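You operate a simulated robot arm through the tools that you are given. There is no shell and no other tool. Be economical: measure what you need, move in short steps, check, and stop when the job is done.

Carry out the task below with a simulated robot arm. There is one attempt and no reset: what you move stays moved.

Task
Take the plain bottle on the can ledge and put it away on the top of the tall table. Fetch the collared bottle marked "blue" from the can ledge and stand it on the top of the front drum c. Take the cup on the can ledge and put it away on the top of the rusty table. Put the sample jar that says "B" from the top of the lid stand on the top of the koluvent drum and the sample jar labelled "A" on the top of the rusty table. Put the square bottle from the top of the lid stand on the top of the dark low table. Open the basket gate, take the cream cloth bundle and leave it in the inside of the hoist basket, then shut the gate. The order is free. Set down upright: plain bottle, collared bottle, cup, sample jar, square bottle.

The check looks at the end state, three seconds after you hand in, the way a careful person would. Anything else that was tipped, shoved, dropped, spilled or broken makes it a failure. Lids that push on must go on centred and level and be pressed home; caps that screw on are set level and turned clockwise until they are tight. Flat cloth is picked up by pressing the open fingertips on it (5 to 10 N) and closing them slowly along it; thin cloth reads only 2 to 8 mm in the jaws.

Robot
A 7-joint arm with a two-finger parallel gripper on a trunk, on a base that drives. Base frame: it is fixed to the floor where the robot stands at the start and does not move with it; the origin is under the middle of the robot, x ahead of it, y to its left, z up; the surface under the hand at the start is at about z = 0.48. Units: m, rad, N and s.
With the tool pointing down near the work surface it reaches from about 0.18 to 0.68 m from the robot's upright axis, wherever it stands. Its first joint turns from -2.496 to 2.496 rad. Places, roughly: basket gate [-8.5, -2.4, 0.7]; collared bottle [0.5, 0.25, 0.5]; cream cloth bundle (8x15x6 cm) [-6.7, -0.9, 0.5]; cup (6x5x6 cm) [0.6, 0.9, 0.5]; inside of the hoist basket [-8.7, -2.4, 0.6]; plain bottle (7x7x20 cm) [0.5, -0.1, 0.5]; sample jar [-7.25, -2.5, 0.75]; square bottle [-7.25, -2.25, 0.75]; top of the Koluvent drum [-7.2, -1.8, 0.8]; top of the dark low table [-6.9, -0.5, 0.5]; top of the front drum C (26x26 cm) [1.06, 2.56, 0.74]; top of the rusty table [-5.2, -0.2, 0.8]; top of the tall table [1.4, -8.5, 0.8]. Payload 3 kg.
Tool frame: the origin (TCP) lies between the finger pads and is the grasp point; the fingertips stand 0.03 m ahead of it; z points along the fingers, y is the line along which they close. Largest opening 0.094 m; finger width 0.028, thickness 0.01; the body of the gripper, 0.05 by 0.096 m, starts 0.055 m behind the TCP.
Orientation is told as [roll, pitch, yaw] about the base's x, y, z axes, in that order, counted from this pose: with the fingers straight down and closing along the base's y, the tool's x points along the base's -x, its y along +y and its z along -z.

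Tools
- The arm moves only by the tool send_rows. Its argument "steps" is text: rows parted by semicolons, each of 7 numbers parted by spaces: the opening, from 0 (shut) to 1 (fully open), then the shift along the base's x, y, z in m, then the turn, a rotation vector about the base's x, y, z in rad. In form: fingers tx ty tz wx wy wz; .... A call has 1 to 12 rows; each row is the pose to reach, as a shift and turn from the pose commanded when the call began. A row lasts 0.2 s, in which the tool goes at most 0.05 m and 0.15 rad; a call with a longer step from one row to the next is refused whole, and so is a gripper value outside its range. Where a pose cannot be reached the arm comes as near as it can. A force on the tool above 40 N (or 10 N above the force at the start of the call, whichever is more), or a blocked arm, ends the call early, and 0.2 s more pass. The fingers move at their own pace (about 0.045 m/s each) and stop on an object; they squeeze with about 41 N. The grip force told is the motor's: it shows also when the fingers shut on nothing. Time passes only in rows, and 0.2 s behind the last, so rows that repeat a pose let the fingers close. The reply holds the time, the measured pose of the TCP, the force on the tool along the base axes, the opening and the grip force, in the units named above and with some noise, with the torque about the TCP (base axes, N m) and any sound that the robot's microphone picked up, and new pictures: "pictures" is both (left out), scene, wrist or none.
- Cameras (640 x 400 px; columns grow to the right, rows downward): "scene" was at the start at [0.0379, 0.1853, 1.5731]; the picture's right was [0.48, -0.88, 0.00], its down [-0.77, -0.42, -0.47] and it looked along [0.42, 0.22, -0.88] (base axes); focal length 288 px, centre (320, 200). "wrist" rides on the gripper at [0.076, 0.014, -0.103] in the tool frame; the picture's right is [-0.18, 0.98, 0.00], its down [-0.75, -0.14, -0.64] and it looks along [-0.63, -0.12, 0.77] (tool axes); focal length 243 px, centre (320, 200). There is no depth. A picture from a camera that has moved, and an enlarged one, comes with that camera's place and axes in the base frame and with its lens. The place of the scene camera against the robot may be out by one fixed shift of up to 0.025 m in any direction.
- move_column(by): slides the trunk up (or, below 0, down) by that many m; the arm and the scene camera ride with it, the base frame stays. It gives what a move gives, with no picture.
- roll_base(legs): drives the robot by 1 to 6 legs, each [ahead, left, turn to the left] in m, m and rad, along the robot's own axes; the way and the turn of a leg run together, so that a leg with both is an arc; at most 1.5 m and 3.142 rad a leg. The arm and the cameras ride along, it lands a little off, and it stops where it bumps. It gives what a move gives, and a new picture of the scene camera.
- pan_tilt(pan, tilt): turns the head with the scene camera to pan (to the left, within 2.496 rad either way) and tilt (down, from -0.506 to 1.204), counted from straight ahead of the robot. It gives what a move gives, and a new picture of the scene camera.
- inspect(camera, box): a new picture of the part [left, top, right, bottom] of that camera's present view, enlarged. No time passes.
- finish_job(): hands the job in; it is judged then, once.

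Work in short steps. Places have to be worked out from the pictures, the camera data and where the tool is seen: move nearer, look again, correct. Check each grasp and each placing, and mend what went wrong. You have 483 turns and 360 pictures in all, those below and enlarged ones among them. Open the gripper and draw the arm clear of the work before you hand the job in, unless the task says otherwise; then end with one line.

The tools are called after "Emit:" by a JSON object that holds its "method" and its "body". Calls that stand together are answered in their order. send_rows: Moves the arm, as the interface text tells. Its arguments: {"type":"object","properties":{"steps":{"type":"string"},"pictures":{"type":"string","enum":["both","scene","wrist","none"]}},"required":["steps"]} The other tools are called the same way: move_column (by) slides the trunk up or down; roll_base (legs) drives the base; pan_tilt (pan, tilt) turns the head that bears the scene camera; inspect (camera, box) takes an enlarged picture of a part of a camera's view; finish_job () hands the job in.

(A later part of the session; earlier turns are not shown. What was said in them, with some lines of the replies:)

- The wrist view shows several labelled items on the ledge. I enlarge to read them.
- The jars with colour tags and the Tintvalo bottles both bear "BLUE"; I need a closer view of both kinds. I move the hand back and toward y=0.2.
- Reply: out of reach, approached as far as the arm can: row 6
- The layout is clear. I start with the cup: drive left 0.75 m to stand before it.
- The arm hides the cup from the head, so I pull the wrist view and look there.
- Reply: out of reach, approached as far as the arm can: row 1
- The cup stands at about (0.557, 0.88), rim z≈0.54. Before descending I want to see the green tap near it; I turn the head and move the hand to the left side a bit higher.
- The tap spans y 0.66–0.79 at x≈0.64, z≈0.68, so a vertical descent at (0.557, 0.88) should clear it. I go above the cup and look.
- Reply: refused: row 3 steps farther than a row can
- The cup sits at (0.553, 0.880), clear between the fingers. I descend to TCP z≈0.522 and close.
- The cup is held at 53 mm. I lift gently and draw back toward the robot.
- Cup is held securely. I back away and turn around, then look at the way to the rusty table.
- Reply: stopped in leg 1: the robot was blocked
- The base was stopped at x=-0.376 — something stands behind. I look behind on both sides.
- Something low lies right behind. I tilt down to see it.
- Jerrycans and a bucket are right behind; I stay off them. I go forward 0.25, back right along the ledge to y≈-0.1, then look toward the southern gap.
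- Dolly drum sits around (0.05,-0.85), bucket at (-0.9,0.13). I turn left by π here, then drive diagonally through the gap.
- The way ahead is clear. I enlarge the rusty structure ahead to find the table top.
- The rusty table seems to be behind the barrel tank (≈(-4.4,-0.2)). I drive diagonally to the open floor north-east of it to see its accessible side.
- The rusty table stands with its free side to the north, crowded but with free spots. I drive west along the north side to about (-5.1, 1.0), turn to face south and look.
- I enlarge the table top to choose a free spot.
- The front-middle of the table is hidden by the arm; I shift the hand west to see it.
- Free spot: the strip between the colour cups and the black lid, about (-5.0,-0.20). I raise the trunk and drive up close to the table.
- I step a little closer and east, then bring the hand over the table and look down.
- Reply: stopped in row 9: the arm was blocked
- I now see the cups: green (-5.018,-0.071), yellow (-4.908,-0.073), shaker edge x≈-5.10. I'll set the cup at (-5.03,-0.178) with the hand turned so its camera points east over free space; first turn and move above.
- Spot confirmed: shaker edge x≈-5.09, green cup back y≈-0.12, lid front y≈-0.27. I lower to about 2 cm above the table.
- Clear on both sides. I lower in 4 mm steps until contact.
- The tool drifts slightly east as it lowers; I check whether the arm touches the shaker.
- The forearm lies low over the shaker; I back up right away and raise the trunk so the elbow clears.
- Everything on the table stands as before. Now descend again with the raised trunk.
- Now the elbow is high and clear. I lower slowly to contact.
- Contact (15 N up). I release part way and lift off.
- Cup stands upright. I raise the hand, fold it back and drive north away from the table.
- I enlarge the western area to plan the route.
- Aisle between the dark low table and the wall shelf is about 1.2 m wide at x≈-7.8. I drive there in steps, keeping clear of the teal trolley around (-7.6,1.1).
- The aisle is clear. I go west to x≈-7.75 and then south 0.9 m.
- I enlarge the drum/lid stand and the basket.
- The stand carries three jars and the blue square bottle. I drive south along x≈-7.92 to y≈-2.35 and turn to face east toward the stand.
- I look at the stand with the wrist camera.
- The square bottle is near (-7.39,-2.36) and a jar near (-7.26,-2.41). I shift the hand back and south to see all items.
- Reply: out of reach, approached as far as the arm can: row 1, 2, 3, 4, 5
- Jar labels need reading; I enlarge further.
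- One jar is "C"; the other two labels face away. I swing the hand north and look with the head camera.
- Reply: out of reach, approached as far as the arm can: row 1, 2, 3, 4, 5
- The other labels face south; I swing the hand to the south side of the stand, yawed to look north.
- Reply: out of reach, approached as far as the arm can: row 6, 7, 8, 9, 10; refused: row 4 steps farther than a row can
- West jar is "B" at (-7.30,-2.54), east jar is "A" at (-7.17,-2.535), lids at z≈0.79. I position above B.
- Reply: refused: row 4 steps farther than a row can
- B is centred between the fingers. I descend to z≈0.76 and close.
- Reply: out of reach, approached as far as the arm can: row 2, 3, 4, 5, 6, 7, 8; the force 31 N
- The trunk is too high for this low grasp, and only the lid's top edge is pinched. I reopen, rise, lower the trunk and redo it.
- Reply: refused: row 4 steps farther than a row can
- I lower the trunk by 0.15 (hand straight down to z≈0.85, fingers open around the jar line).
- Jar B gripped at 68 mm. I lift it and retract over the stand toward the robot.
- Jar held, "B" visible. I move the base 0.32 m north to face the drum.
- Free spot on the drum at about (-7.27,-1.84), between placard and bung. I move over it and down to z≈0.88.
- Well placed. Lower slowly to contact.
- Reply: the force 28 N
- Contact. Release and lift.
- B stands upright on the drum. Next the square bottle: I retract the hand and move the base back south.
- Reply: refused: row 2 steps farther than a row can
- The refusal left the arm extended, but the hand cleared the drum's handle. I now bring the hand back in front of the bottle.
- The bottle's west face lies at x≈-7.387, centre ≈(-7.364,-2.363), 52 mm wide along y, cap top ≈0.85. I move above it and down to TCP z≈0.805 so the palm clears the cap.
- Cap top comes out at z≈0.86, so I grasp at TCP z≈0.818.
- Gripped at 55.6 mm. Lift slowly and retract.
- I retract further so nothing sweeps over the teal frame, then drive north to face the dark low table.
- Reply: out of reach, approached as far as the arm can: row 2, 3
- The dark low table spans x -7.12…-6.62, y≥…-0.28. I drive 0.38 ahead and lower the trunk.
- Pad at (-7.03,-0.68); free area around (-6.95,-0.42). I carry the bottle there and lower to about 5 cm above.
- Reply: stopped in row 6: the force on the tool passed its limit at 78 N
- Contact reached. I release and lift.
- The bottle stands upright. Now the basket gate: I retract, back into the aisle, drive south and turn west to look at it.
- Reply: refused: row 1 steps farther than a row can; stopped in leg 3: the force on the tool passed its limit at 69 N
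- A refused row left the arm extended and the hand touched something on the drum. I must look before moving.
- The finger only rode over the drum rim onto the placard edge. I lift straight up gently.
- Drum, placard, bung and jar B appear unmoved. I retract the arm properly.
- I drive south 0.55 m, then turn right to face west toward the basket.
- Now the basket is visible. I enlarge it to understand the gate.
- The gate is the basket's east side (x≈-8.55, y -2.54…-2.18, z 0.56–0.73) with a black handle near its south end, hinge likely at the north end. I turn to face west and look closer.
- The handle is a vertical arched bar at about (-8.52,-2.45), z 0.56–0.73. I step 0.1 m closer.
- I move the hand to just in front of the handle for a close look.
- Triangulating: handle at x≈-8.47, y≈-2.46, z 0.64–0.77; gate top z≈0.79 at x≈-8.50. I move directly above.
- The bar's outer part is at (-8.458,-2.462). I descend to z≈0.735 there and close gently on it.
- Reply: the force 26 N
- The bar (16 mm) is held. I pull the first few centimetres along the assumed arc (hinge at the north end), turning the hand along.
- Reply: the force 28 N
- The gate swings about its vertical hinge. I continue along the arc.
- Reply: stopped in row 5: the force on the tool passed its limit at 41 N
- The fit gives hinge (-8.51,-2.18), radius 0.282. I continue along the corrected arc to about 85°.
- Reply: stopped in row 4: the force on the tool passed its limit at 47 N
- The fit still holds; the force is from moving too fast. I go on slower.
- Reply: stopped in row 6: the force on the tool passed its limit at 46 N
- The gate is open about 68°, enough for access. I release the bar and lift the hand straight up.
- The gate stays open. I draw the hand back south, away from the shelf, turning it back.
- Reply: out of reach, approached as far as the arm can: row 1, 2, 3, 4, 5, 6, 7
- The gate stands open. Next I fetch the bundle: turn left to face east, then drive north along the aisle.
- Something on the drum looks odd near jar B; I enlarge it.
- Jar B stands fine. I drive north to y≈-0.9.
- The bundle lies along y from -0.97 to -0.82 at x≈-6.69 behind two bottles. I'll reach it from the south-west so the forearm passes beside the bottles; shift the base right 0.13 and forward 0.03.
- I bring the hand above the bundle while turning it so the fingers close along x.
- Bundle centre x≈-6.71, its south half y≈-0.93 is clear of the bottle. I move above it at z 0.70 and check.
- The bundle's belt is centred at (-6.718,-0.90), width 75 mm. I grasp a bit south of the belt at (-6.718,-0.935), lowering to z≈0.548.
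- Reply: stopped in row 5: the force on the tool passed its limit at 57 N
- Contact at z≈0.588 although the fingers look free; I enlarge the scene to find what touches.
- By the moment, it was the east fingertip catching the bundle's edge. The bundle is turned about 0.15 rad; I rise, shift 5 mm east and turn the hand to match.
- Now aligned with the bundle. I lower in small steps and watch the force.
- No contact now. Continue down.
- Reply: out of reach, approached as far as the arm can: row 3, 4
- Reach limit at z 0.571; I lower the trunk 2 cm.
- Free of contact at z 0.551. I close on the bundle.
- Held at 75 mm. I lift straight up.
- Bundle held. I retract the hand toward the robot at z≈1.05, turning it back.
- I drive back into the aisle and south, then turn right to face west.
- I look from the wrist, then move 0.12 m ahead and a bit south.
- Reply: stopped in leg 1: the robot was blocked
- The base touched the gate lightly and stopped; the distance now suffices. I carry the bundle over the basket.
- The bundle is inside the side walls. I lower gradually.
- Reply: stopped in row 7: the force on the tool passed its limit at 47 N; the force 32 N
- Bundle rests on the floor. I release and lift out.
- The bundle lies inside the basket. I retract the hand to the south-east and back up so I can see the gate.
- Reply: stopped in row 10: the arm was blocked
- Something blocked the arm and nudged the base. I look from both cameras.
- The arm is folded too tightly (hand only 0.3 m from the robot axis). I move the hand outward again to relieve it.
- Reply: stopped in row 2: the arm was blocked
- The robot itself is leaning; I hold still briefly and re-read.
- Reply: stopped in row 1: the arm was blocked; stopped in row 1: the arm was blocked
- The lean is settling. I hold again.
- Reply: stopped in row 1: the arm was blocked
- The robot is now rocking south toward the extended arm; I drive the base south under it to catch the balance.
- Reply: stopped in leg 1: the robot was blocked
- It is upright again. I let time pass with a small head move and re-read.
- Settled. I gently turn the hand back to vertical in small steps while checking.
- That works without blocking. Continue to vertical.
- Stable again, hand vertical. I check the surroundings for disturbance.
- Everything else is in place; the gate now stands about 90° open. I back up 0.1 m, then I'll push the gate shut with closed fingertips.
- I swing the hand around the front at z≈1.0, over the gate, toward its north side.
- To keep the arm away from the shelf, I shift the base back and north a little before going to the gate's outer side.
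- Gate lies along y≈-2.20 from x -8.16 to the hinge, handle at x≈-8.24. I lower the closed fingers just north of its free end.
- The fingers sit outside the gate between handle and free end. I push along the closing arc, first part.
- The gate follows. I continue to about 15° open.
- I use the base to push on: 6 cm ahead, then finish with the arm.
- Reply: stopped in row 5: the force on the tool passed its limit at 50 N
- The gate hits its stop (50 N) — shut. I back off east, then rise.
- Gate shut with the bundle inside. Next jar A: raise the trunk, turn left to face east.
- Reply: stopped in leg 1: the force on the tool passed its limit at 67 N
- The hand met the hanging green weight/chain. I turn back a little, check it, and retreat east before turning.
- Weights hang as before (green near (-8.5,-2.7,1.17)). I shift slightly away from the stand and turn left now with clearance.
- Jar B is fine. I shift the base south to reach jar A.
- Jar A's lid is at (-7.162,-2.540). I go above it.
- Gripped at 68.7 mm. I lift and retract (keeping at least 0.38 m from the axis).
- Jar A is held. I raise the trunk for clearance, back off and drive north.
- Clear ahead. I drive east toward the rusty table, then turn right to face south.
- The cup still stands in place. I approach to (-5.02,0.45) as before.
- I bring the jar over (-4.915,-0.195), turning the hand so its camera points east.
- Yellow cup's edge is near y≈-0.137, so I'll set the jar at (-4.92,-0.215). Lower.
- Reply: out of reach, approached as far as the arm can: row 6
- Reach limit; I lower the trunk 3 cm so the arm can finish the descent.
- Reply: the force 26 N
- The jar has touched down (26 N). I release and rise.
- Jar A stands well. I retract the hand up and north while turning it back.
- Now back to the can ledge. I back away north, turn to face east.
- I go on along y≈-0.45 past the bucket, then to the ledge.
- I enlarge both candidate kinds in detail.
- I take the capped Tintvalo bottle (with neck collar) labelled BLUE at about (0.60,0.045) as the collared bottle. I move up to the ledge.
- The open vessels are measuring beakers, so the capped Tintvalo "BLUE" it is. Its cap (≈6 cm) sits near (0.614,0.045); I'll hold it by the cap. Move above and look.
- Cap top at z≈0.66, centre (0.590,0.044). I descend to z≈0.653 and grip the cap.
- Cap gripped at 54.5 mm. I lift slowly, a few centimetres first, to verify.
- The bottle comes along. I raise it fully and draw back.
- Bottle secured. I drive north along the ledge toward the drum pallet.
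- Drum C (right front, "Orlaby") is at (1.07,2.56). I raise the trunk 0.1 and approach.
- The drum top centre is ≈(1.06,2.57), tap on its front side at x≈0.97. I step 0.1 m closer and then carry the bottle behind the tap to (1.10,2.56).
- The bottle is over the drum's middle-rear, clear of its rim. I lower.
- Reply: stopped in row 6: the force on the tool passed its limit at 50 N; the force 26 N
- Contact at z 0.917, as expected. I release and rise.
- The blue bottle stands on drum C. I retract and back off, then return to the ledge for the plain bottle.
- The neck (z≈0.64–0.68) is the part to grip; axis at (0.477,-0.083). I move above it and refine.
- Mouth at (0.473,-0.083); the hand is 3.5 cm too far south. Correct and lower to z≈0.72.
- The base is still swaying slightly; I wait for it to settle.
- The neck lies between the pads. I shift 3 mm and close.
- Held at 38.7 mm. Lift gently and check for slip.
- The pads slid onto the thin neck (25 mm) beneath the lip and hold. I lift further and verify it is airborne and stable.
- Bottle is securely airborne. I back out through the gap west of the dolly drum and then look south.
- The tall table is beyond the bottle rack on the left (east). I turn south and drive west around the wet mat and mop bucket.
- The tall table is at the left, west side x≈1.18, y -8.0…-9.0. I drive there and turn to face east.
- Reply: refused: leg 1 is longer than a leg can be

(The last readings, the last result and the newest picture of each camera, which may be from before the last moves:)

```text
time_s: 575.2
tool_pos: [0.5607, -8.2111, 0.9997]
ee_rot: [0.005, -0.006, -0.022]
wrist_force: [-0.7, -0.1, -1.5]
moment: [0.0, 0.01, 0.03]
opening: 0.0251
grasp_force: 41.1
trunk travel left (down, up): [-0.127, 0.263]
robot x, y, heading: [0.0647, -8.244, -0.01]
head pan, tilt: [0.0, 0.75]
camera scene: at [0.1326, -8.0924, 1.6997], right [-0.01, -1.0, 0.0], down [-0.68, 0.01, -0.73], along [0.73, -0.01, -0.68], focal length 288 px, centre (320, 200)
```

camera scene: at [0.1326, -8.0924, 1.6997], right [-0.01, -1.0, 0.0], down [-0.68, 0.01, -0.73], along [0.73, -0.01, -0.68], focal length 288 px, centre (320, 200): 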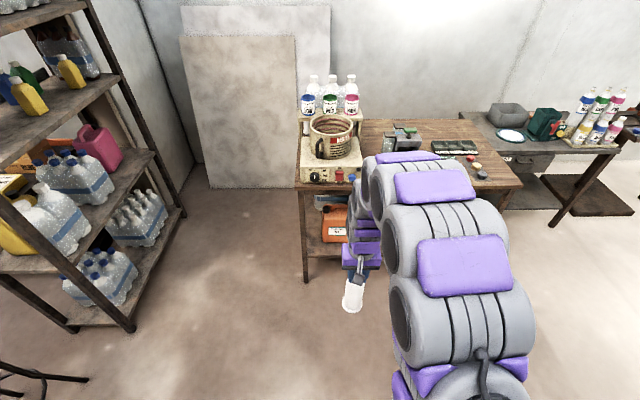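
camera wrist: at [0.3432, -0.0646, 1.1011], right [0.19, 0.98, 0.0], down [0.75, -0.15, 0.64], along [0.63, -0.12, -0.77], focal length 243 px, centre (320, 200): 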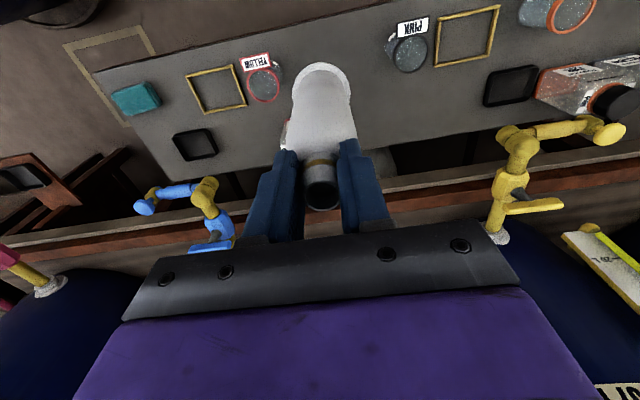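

Emit:
{"method": "inspect", "body": {"camera": "scene", "box": [280, 60, 540, 210]}}

```text
2.46 times, centred on (410, 135) of scene
camera zoom: at [0.1326, -8.0924, 1.6997], right [-0.01, -1.0, 0.0], down [-0.68, 0.01, -0.73], along [0.73, -0.01, -0.68], focal length 708 px, centre (98, 360)
```

zoom: 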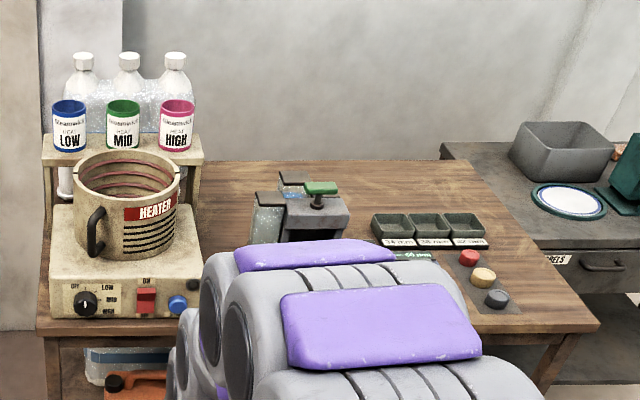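

Free zone in the front middle, about (1.36,-8.55). I raise the trunk and move in front of it.

Emit:
{"method": "move_column", "body": {"by": 0.22}}

Emit:
{"method": "roll_base", "body": {"legs": [[0.3, -0.29, 0.01], [0.33, 0, 0]]}}

Emit:
{"method": "inspect", "body": {"camera": "wrist", "box": [0, 0, 640, 400]}}

```text
time_s: 577.5
tool_pos: [0.5611, -8.2106, 1.2185]
ee_rot: [0.004, -0.005, -0.02]
wrist_force: [-1.4, 0.4, -0.5]
moment: [-0.02, -0.01, 0.01]
opening: 0.0252
grasp_force: 40.6
trunk travel left (down, up): [-0.347, 0.043]
robot x, y, heading: [0.0676, -8.2421, -0.012]
head pan, tilt: [0.0, 0.75]
```

```text
time_s: 581.9
tool_pos: [1.1872, -8.4996, 1.2182]
ee_rot: [0.005, -0.006, -0.008]
wrist_force: [0.0, -0.4, -0.6]
moment: [-0.01, 0.06, 0.02]
opening: 0.0251
grasp_force: 40.9
trunk travel left (down, up): [-0.347, 0.043]
robot x, y, heading: [0.6919, -8.5401, -0.004]
head pan, tilt: [0.0, 0.75]
camera scene: at [0.7579, -8.3855, 1.9197], right [0.0, -1.0, 0.0], down [-0.68, 0.0, -0.73], along [0.73, 0.0, -0.68], focal length 288 px, centre (320, 200)
```

scene: 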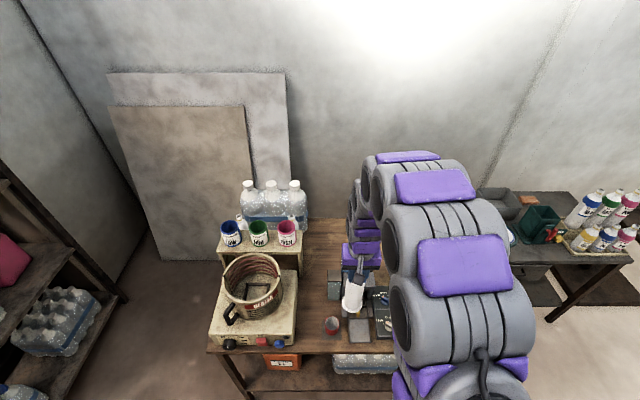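

```text
1.00 times, centred on (320, 200) of wrist (not enlarged: the box is as wide or as high as the picture)
camera zoom: at [1.1086, -8.4847, 1.3226], right [0.19, 0.98, 0.0], down [0.75, -0.15, 0.65], along [0.63, -0.12, -0.76], focal length 243 px, centre (320, 200)
```

zoom: 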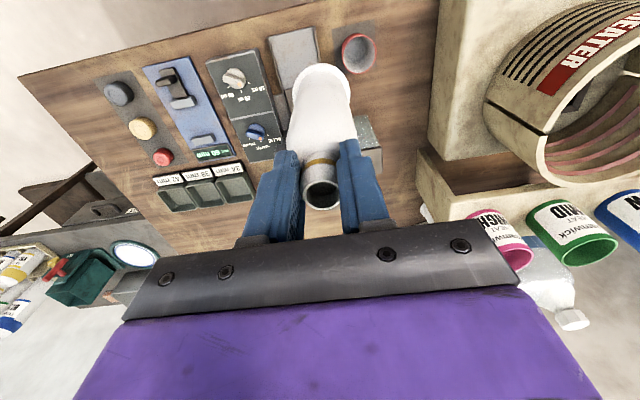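

Free gap between the small cup and the heater: about (1.295,-8.362). I move the bottle above it.

Emit:
{"method": "send_rows", "body": {"steps": "0.1 0.03 0.035 0 0 0 0;0.1 0.06 0.07 0 0 0 0;0.1 0.085 0.105 0 0 0 0;0.1 0.108 0.137 0 0 0 0;0.1 0.108 0.137 -0.04 0 0 0;0.1 0.108 0.137 -0.08 0 0 0;0.1 0.108 0.137 -0.11 0 0 0"}}

```text
time_s: 583.5
tool_pos: [1.2899, -8.3613, 1.1097]
ee_rot: [0.004, -0.008, -0.008]
wrist_force: [0.4, -0.2, -0.7]
moment: [-0.01, 0.02, -0.03]
opening: 0.0253
grasp_force: 40.7
trunk travel left (down, up): [-0.347, 0.043]
robot x, y, heading: [0.6874, -8.5409, -0.007]
head pan, tilt: [0.0, 0.75]
camera scene: at [0.7592, -8.3838, 1.9195], right [0.0, -1.0, 0.0], down [-0.68, 0.0, -0.73], along [0.73, 0.0, -0.68], focal length 288 px, centre (320, 200)
camera wrist: at [1.2112, -8.3466, 1.2131], right [0.19, 0.98, 0.0], down [0.75, -0.15, 0.65], along [0.64, -0.12, -0.76], focal length 243 px, centre (320, 200)
```

scene: 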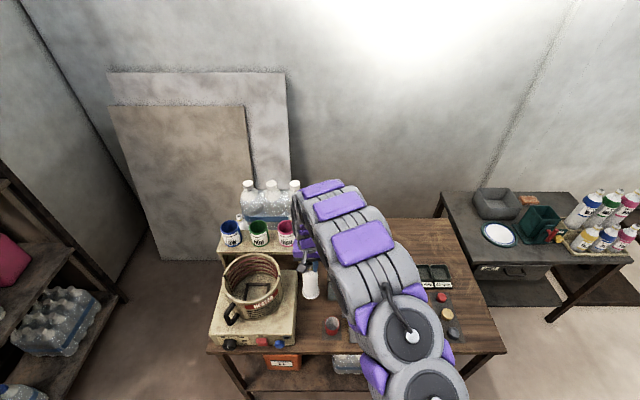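
wrist: 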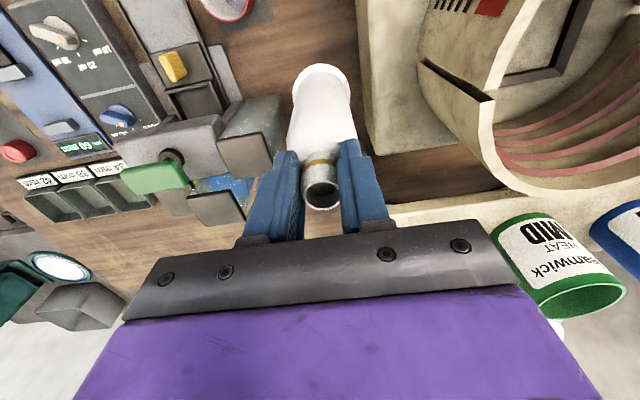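

It fits, but I shift 3 cm toward the front for more room from the block, then lower.

Emit:
{"method": "send_rows", "body": {"steps": "0.1 -0.015 -0.002 0 0 0 0;0.1 -0.028 -0.003 -0.01 0 0 0;0.1 -0.028 -0.003 -0.04 0 0 0;0.1 -0.028 -0.003 -0.07 0 0 0;0.1 -0.028 -0.003 -0.085 0 0 0"}}

```text
time_s: 584.7
tool_pos: [1.268, -8.3647, 1.0364]
ee_rot: [0.007, -0.013, -0.011]
wrist_force: [-7.6, -0.3, 22.3]
moment: [-0.08, 1.09, 0.02]
opening: 0.0251
grasp_force: 41.6
trunk travel left (down, up): [-0.347, 0.043]
robot x, y, heading: [0.6905, -8.5385, -0.002]
head pan, tilt: [0.0, 0.75]
stopped in row 5: the force on the tool passed its limit at 50 N (the readings are from after the stop); the commanded pose is now the measured one
camera scene: at [0.7566, -8.3857, 1.92], right [0.0, -1.0, 0.0], down [-0.68, 0.0, -0.73], along [0.73, 0.0, -0.68], focal length 288 px, centre (320, 200)
camera wrist: at [1.1886, -8.351, 1.1397], right [0.19, 0.98, 0.01], down [0.74, -0.15, 0.65], along [0.64, -0.12, -0.76], focal length 243 px, centre (320, 200)
```

scene: 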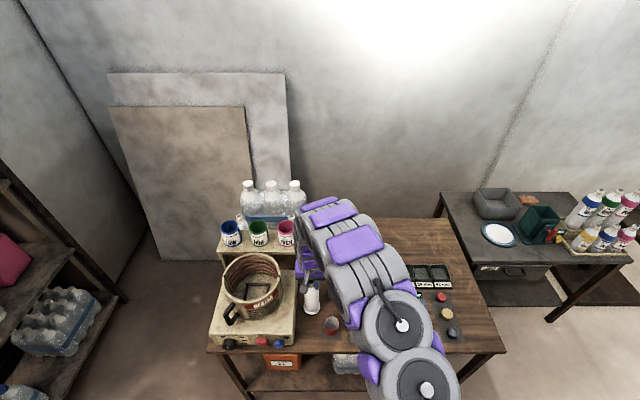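
wrist: 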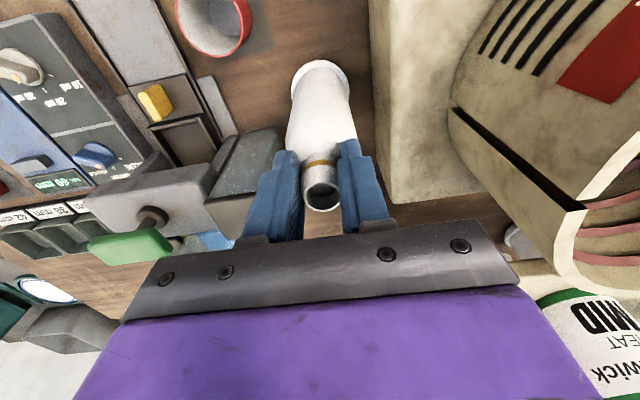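

The base has touched down. I ease up slightly, open just enough, and rise straight up.

Emit:
{"method": "send_rows", "body": {"steps": "0.1 0 0 0.002 0 0 0;0.35 0 0 0.002 0 0 0;0.55 0 0 0.002 0 0 0;0.55 0 0 0.002 0 0 0", "pictures": "wrist"}}

```text
time_s: 585.7
tool_pos: [1.2697, -8.3655, 1.0378]
ee_rot: [0.003, -0.016, -0.01]
wrist_force: [-0.2, 0.8, 0.1]
moment: [0.01, 0.03, 0.01]
opening: 0.0517
grasp_force: 0.0
trunk travel left (down, up): [-0.347, 0.043]
robot x, y, heading: [0.6887, -8.5389, -0.001]
head pan, tilt: [0.0, 0.75]
camera wrist: at [1.1887, -8.3507, 1.1412], right [0.19, 0.98, 0.01], down [0.74, -0.15, 0.65], along [0.64, -0.12, -0.76], focal length 243 px, centre (320, 200)
```

wrist: 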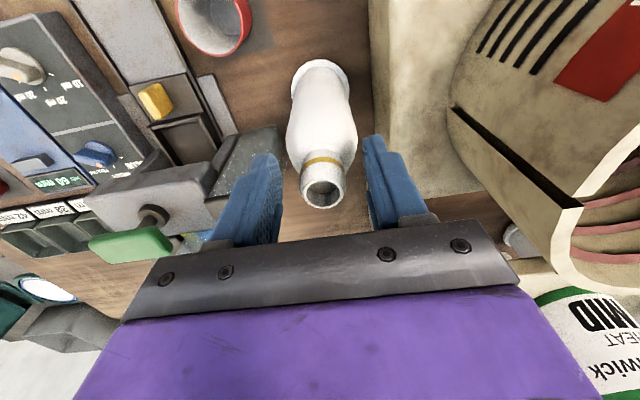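

Released, bottle upright. I rise and retreat.

Emit:
{"method": "send_rows", "body": {"steps": "0.55 0 0 0.02 0 0 0;0.55 0 0 0.05 0 0 0;0.55 0 0 0.09 0 0 0;0.55 0 0 0.13 0 0 0;0.55 0 0 0.17 0 0 0;0.55 0 0 0.2 0 0 0;0.55 -0.03 0 0.21 0 0 0;0.55 -0.06 0 0.22 0 0 0;0.55 -0.1 -0.03 0.22 0 0 0"}}

```text
time_s: 587.7
tool_pos: [1.1661, -8.3965, 1.2587]
ee_rot: [0.009, -0.02, -0.011]
wrist_force: [-0.5, 0.0, -0.3]
moment: [0.01, -0.04, -0.03]
opening: 0.0518
grasp_force: 0.1
trunk travel left (down, up): [-0.347, 0.043]
robot x, y, heading: [0.6929, -8.5397, -0.004]
head pan, tilt: [0.0, 0.75]
camera scene: at [0.7544, -8.3855, 1.9198], right [0.0, -1.0, 0.0], down [-0.68, 0.0, -0.73], along [0.73, 0.0, -0.68], focal length 288 px, centre (320, 200)
camera wrist: at [1.0865, -8.3831, 1.3625], right [0.19, 0.98, 0.01], down [0.74, -0.15, 0.65], along [0.64, -0.12, -0.76], focal length 243 px, centre (320, 200)
```

scene: 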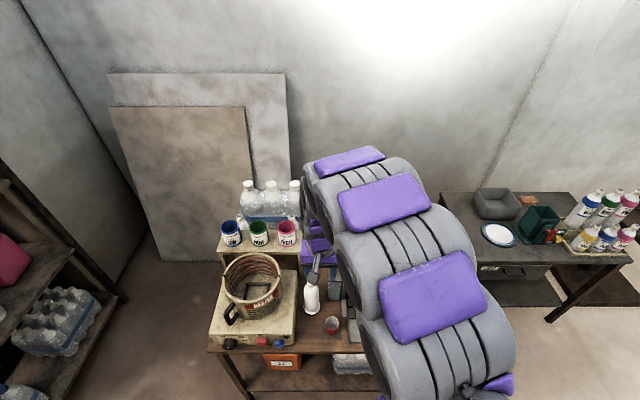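
wrist: 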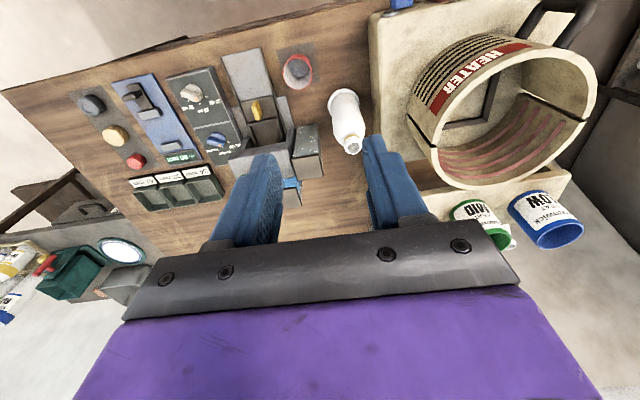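

The plain bottle stands upright on the tall table. I back the robot away with the gripper open.

Emit:
{"method": "roll_base", "body": {"legs": [[-0.4, 0, 0]]}}

Emit:
{"method": "send_rows", "body": {"steps": "1 0 0 0 0 0 0;1 0 0 0 0 0 0;1 0 0 0 0 0 0"}}

```text
time_s: 590.1
tool_pos: [0.769, -8.3931, 1.2584]
ee_rot: [0.006, -0.016, -0.004]
wrist_force: [0.3, -0.4, 0.6]
moment: [-0.03, -0.01, 0.02]
opening: 0.0515
grasp_force: 0.2
trunk travel left (down, up): [-0.347, 0.043]
robot x, y, heading: [0.2951, -8.5362, 0.003]
head pan, tilt: [0.0, 0.75]
camera scene: at [0.3591, -8.382, 1.9195], right [0.01, -1.0, 0.0], down [-0.68, -0.01, -0.73], along [0.73, 0.0, -0.68], focal length 288 px, centre (320, 200)
```

scene: 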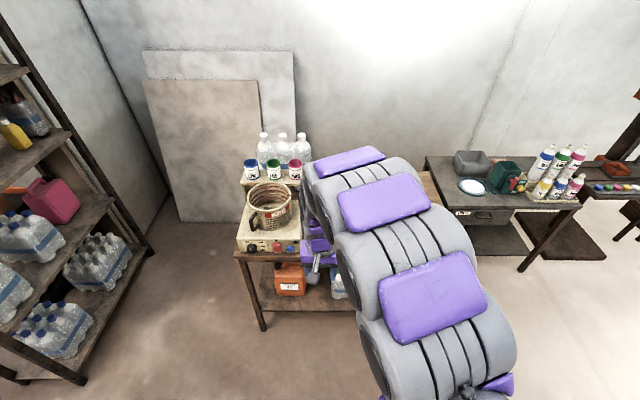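

```text
time_s: 590.9
tool_pos: [0.7688, -8.3935, 1.2599]
ee_rot: [0.009, -0.017, -0.003]
wrist_force: [0.1, -0.4, 0.0]
moment: [0.01, 0.02, 0.03]
opening: 0.0939
grasp_force: 0.1
trunk travel left (down, up): [-0.347, 0.043]
robot x, y, heading: [0.2944, -8.5351, 0.004]
head pan, tilt: [0.0, 0.75]
camera scene: at [0.3599, -8.3838, 1.9196], right [0.01, -1.0, 0.0], down [-0.68, 0.0, -0.73], along [0.73, 0.0, -0.68], focal length 288 px, centre (320, 200)
camera wrist: at [0.689, -8.3799, 1.362], right [0.19, 0.98, 0.01], down [0.74, -0.15, 0.65], along [0.64, -0.11, -0.76], focal length 243 px, centre (320, 200)
```

scene: 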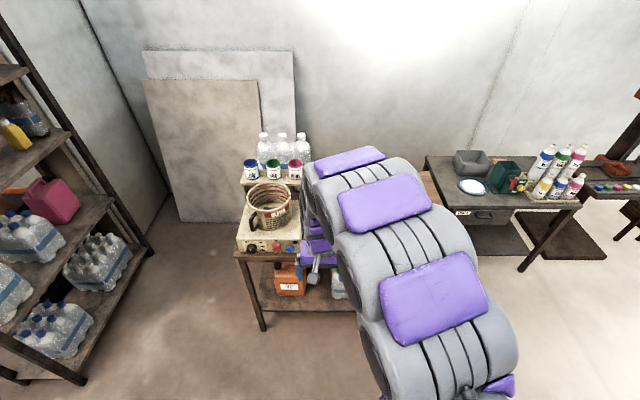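
wrist: 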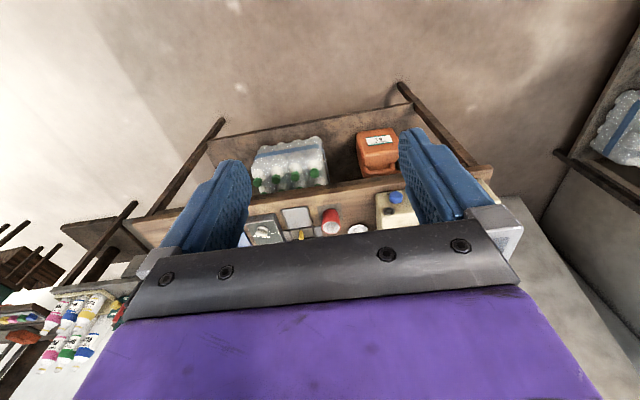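

All items are set down and the arm is clear; I hand the job in.

Emit:
{"method": "finish_job", "body": {}}

```text
The job is handed in.
```

I set down all seven items where the task asked, the basket gate is shut, and the job is handed in. One doubt remains: I took the capped Tintvalo bottle labelled BLUE as the "collared bottle". I judged it the better match than the open measuring beaker that also carries a BLUE tag.
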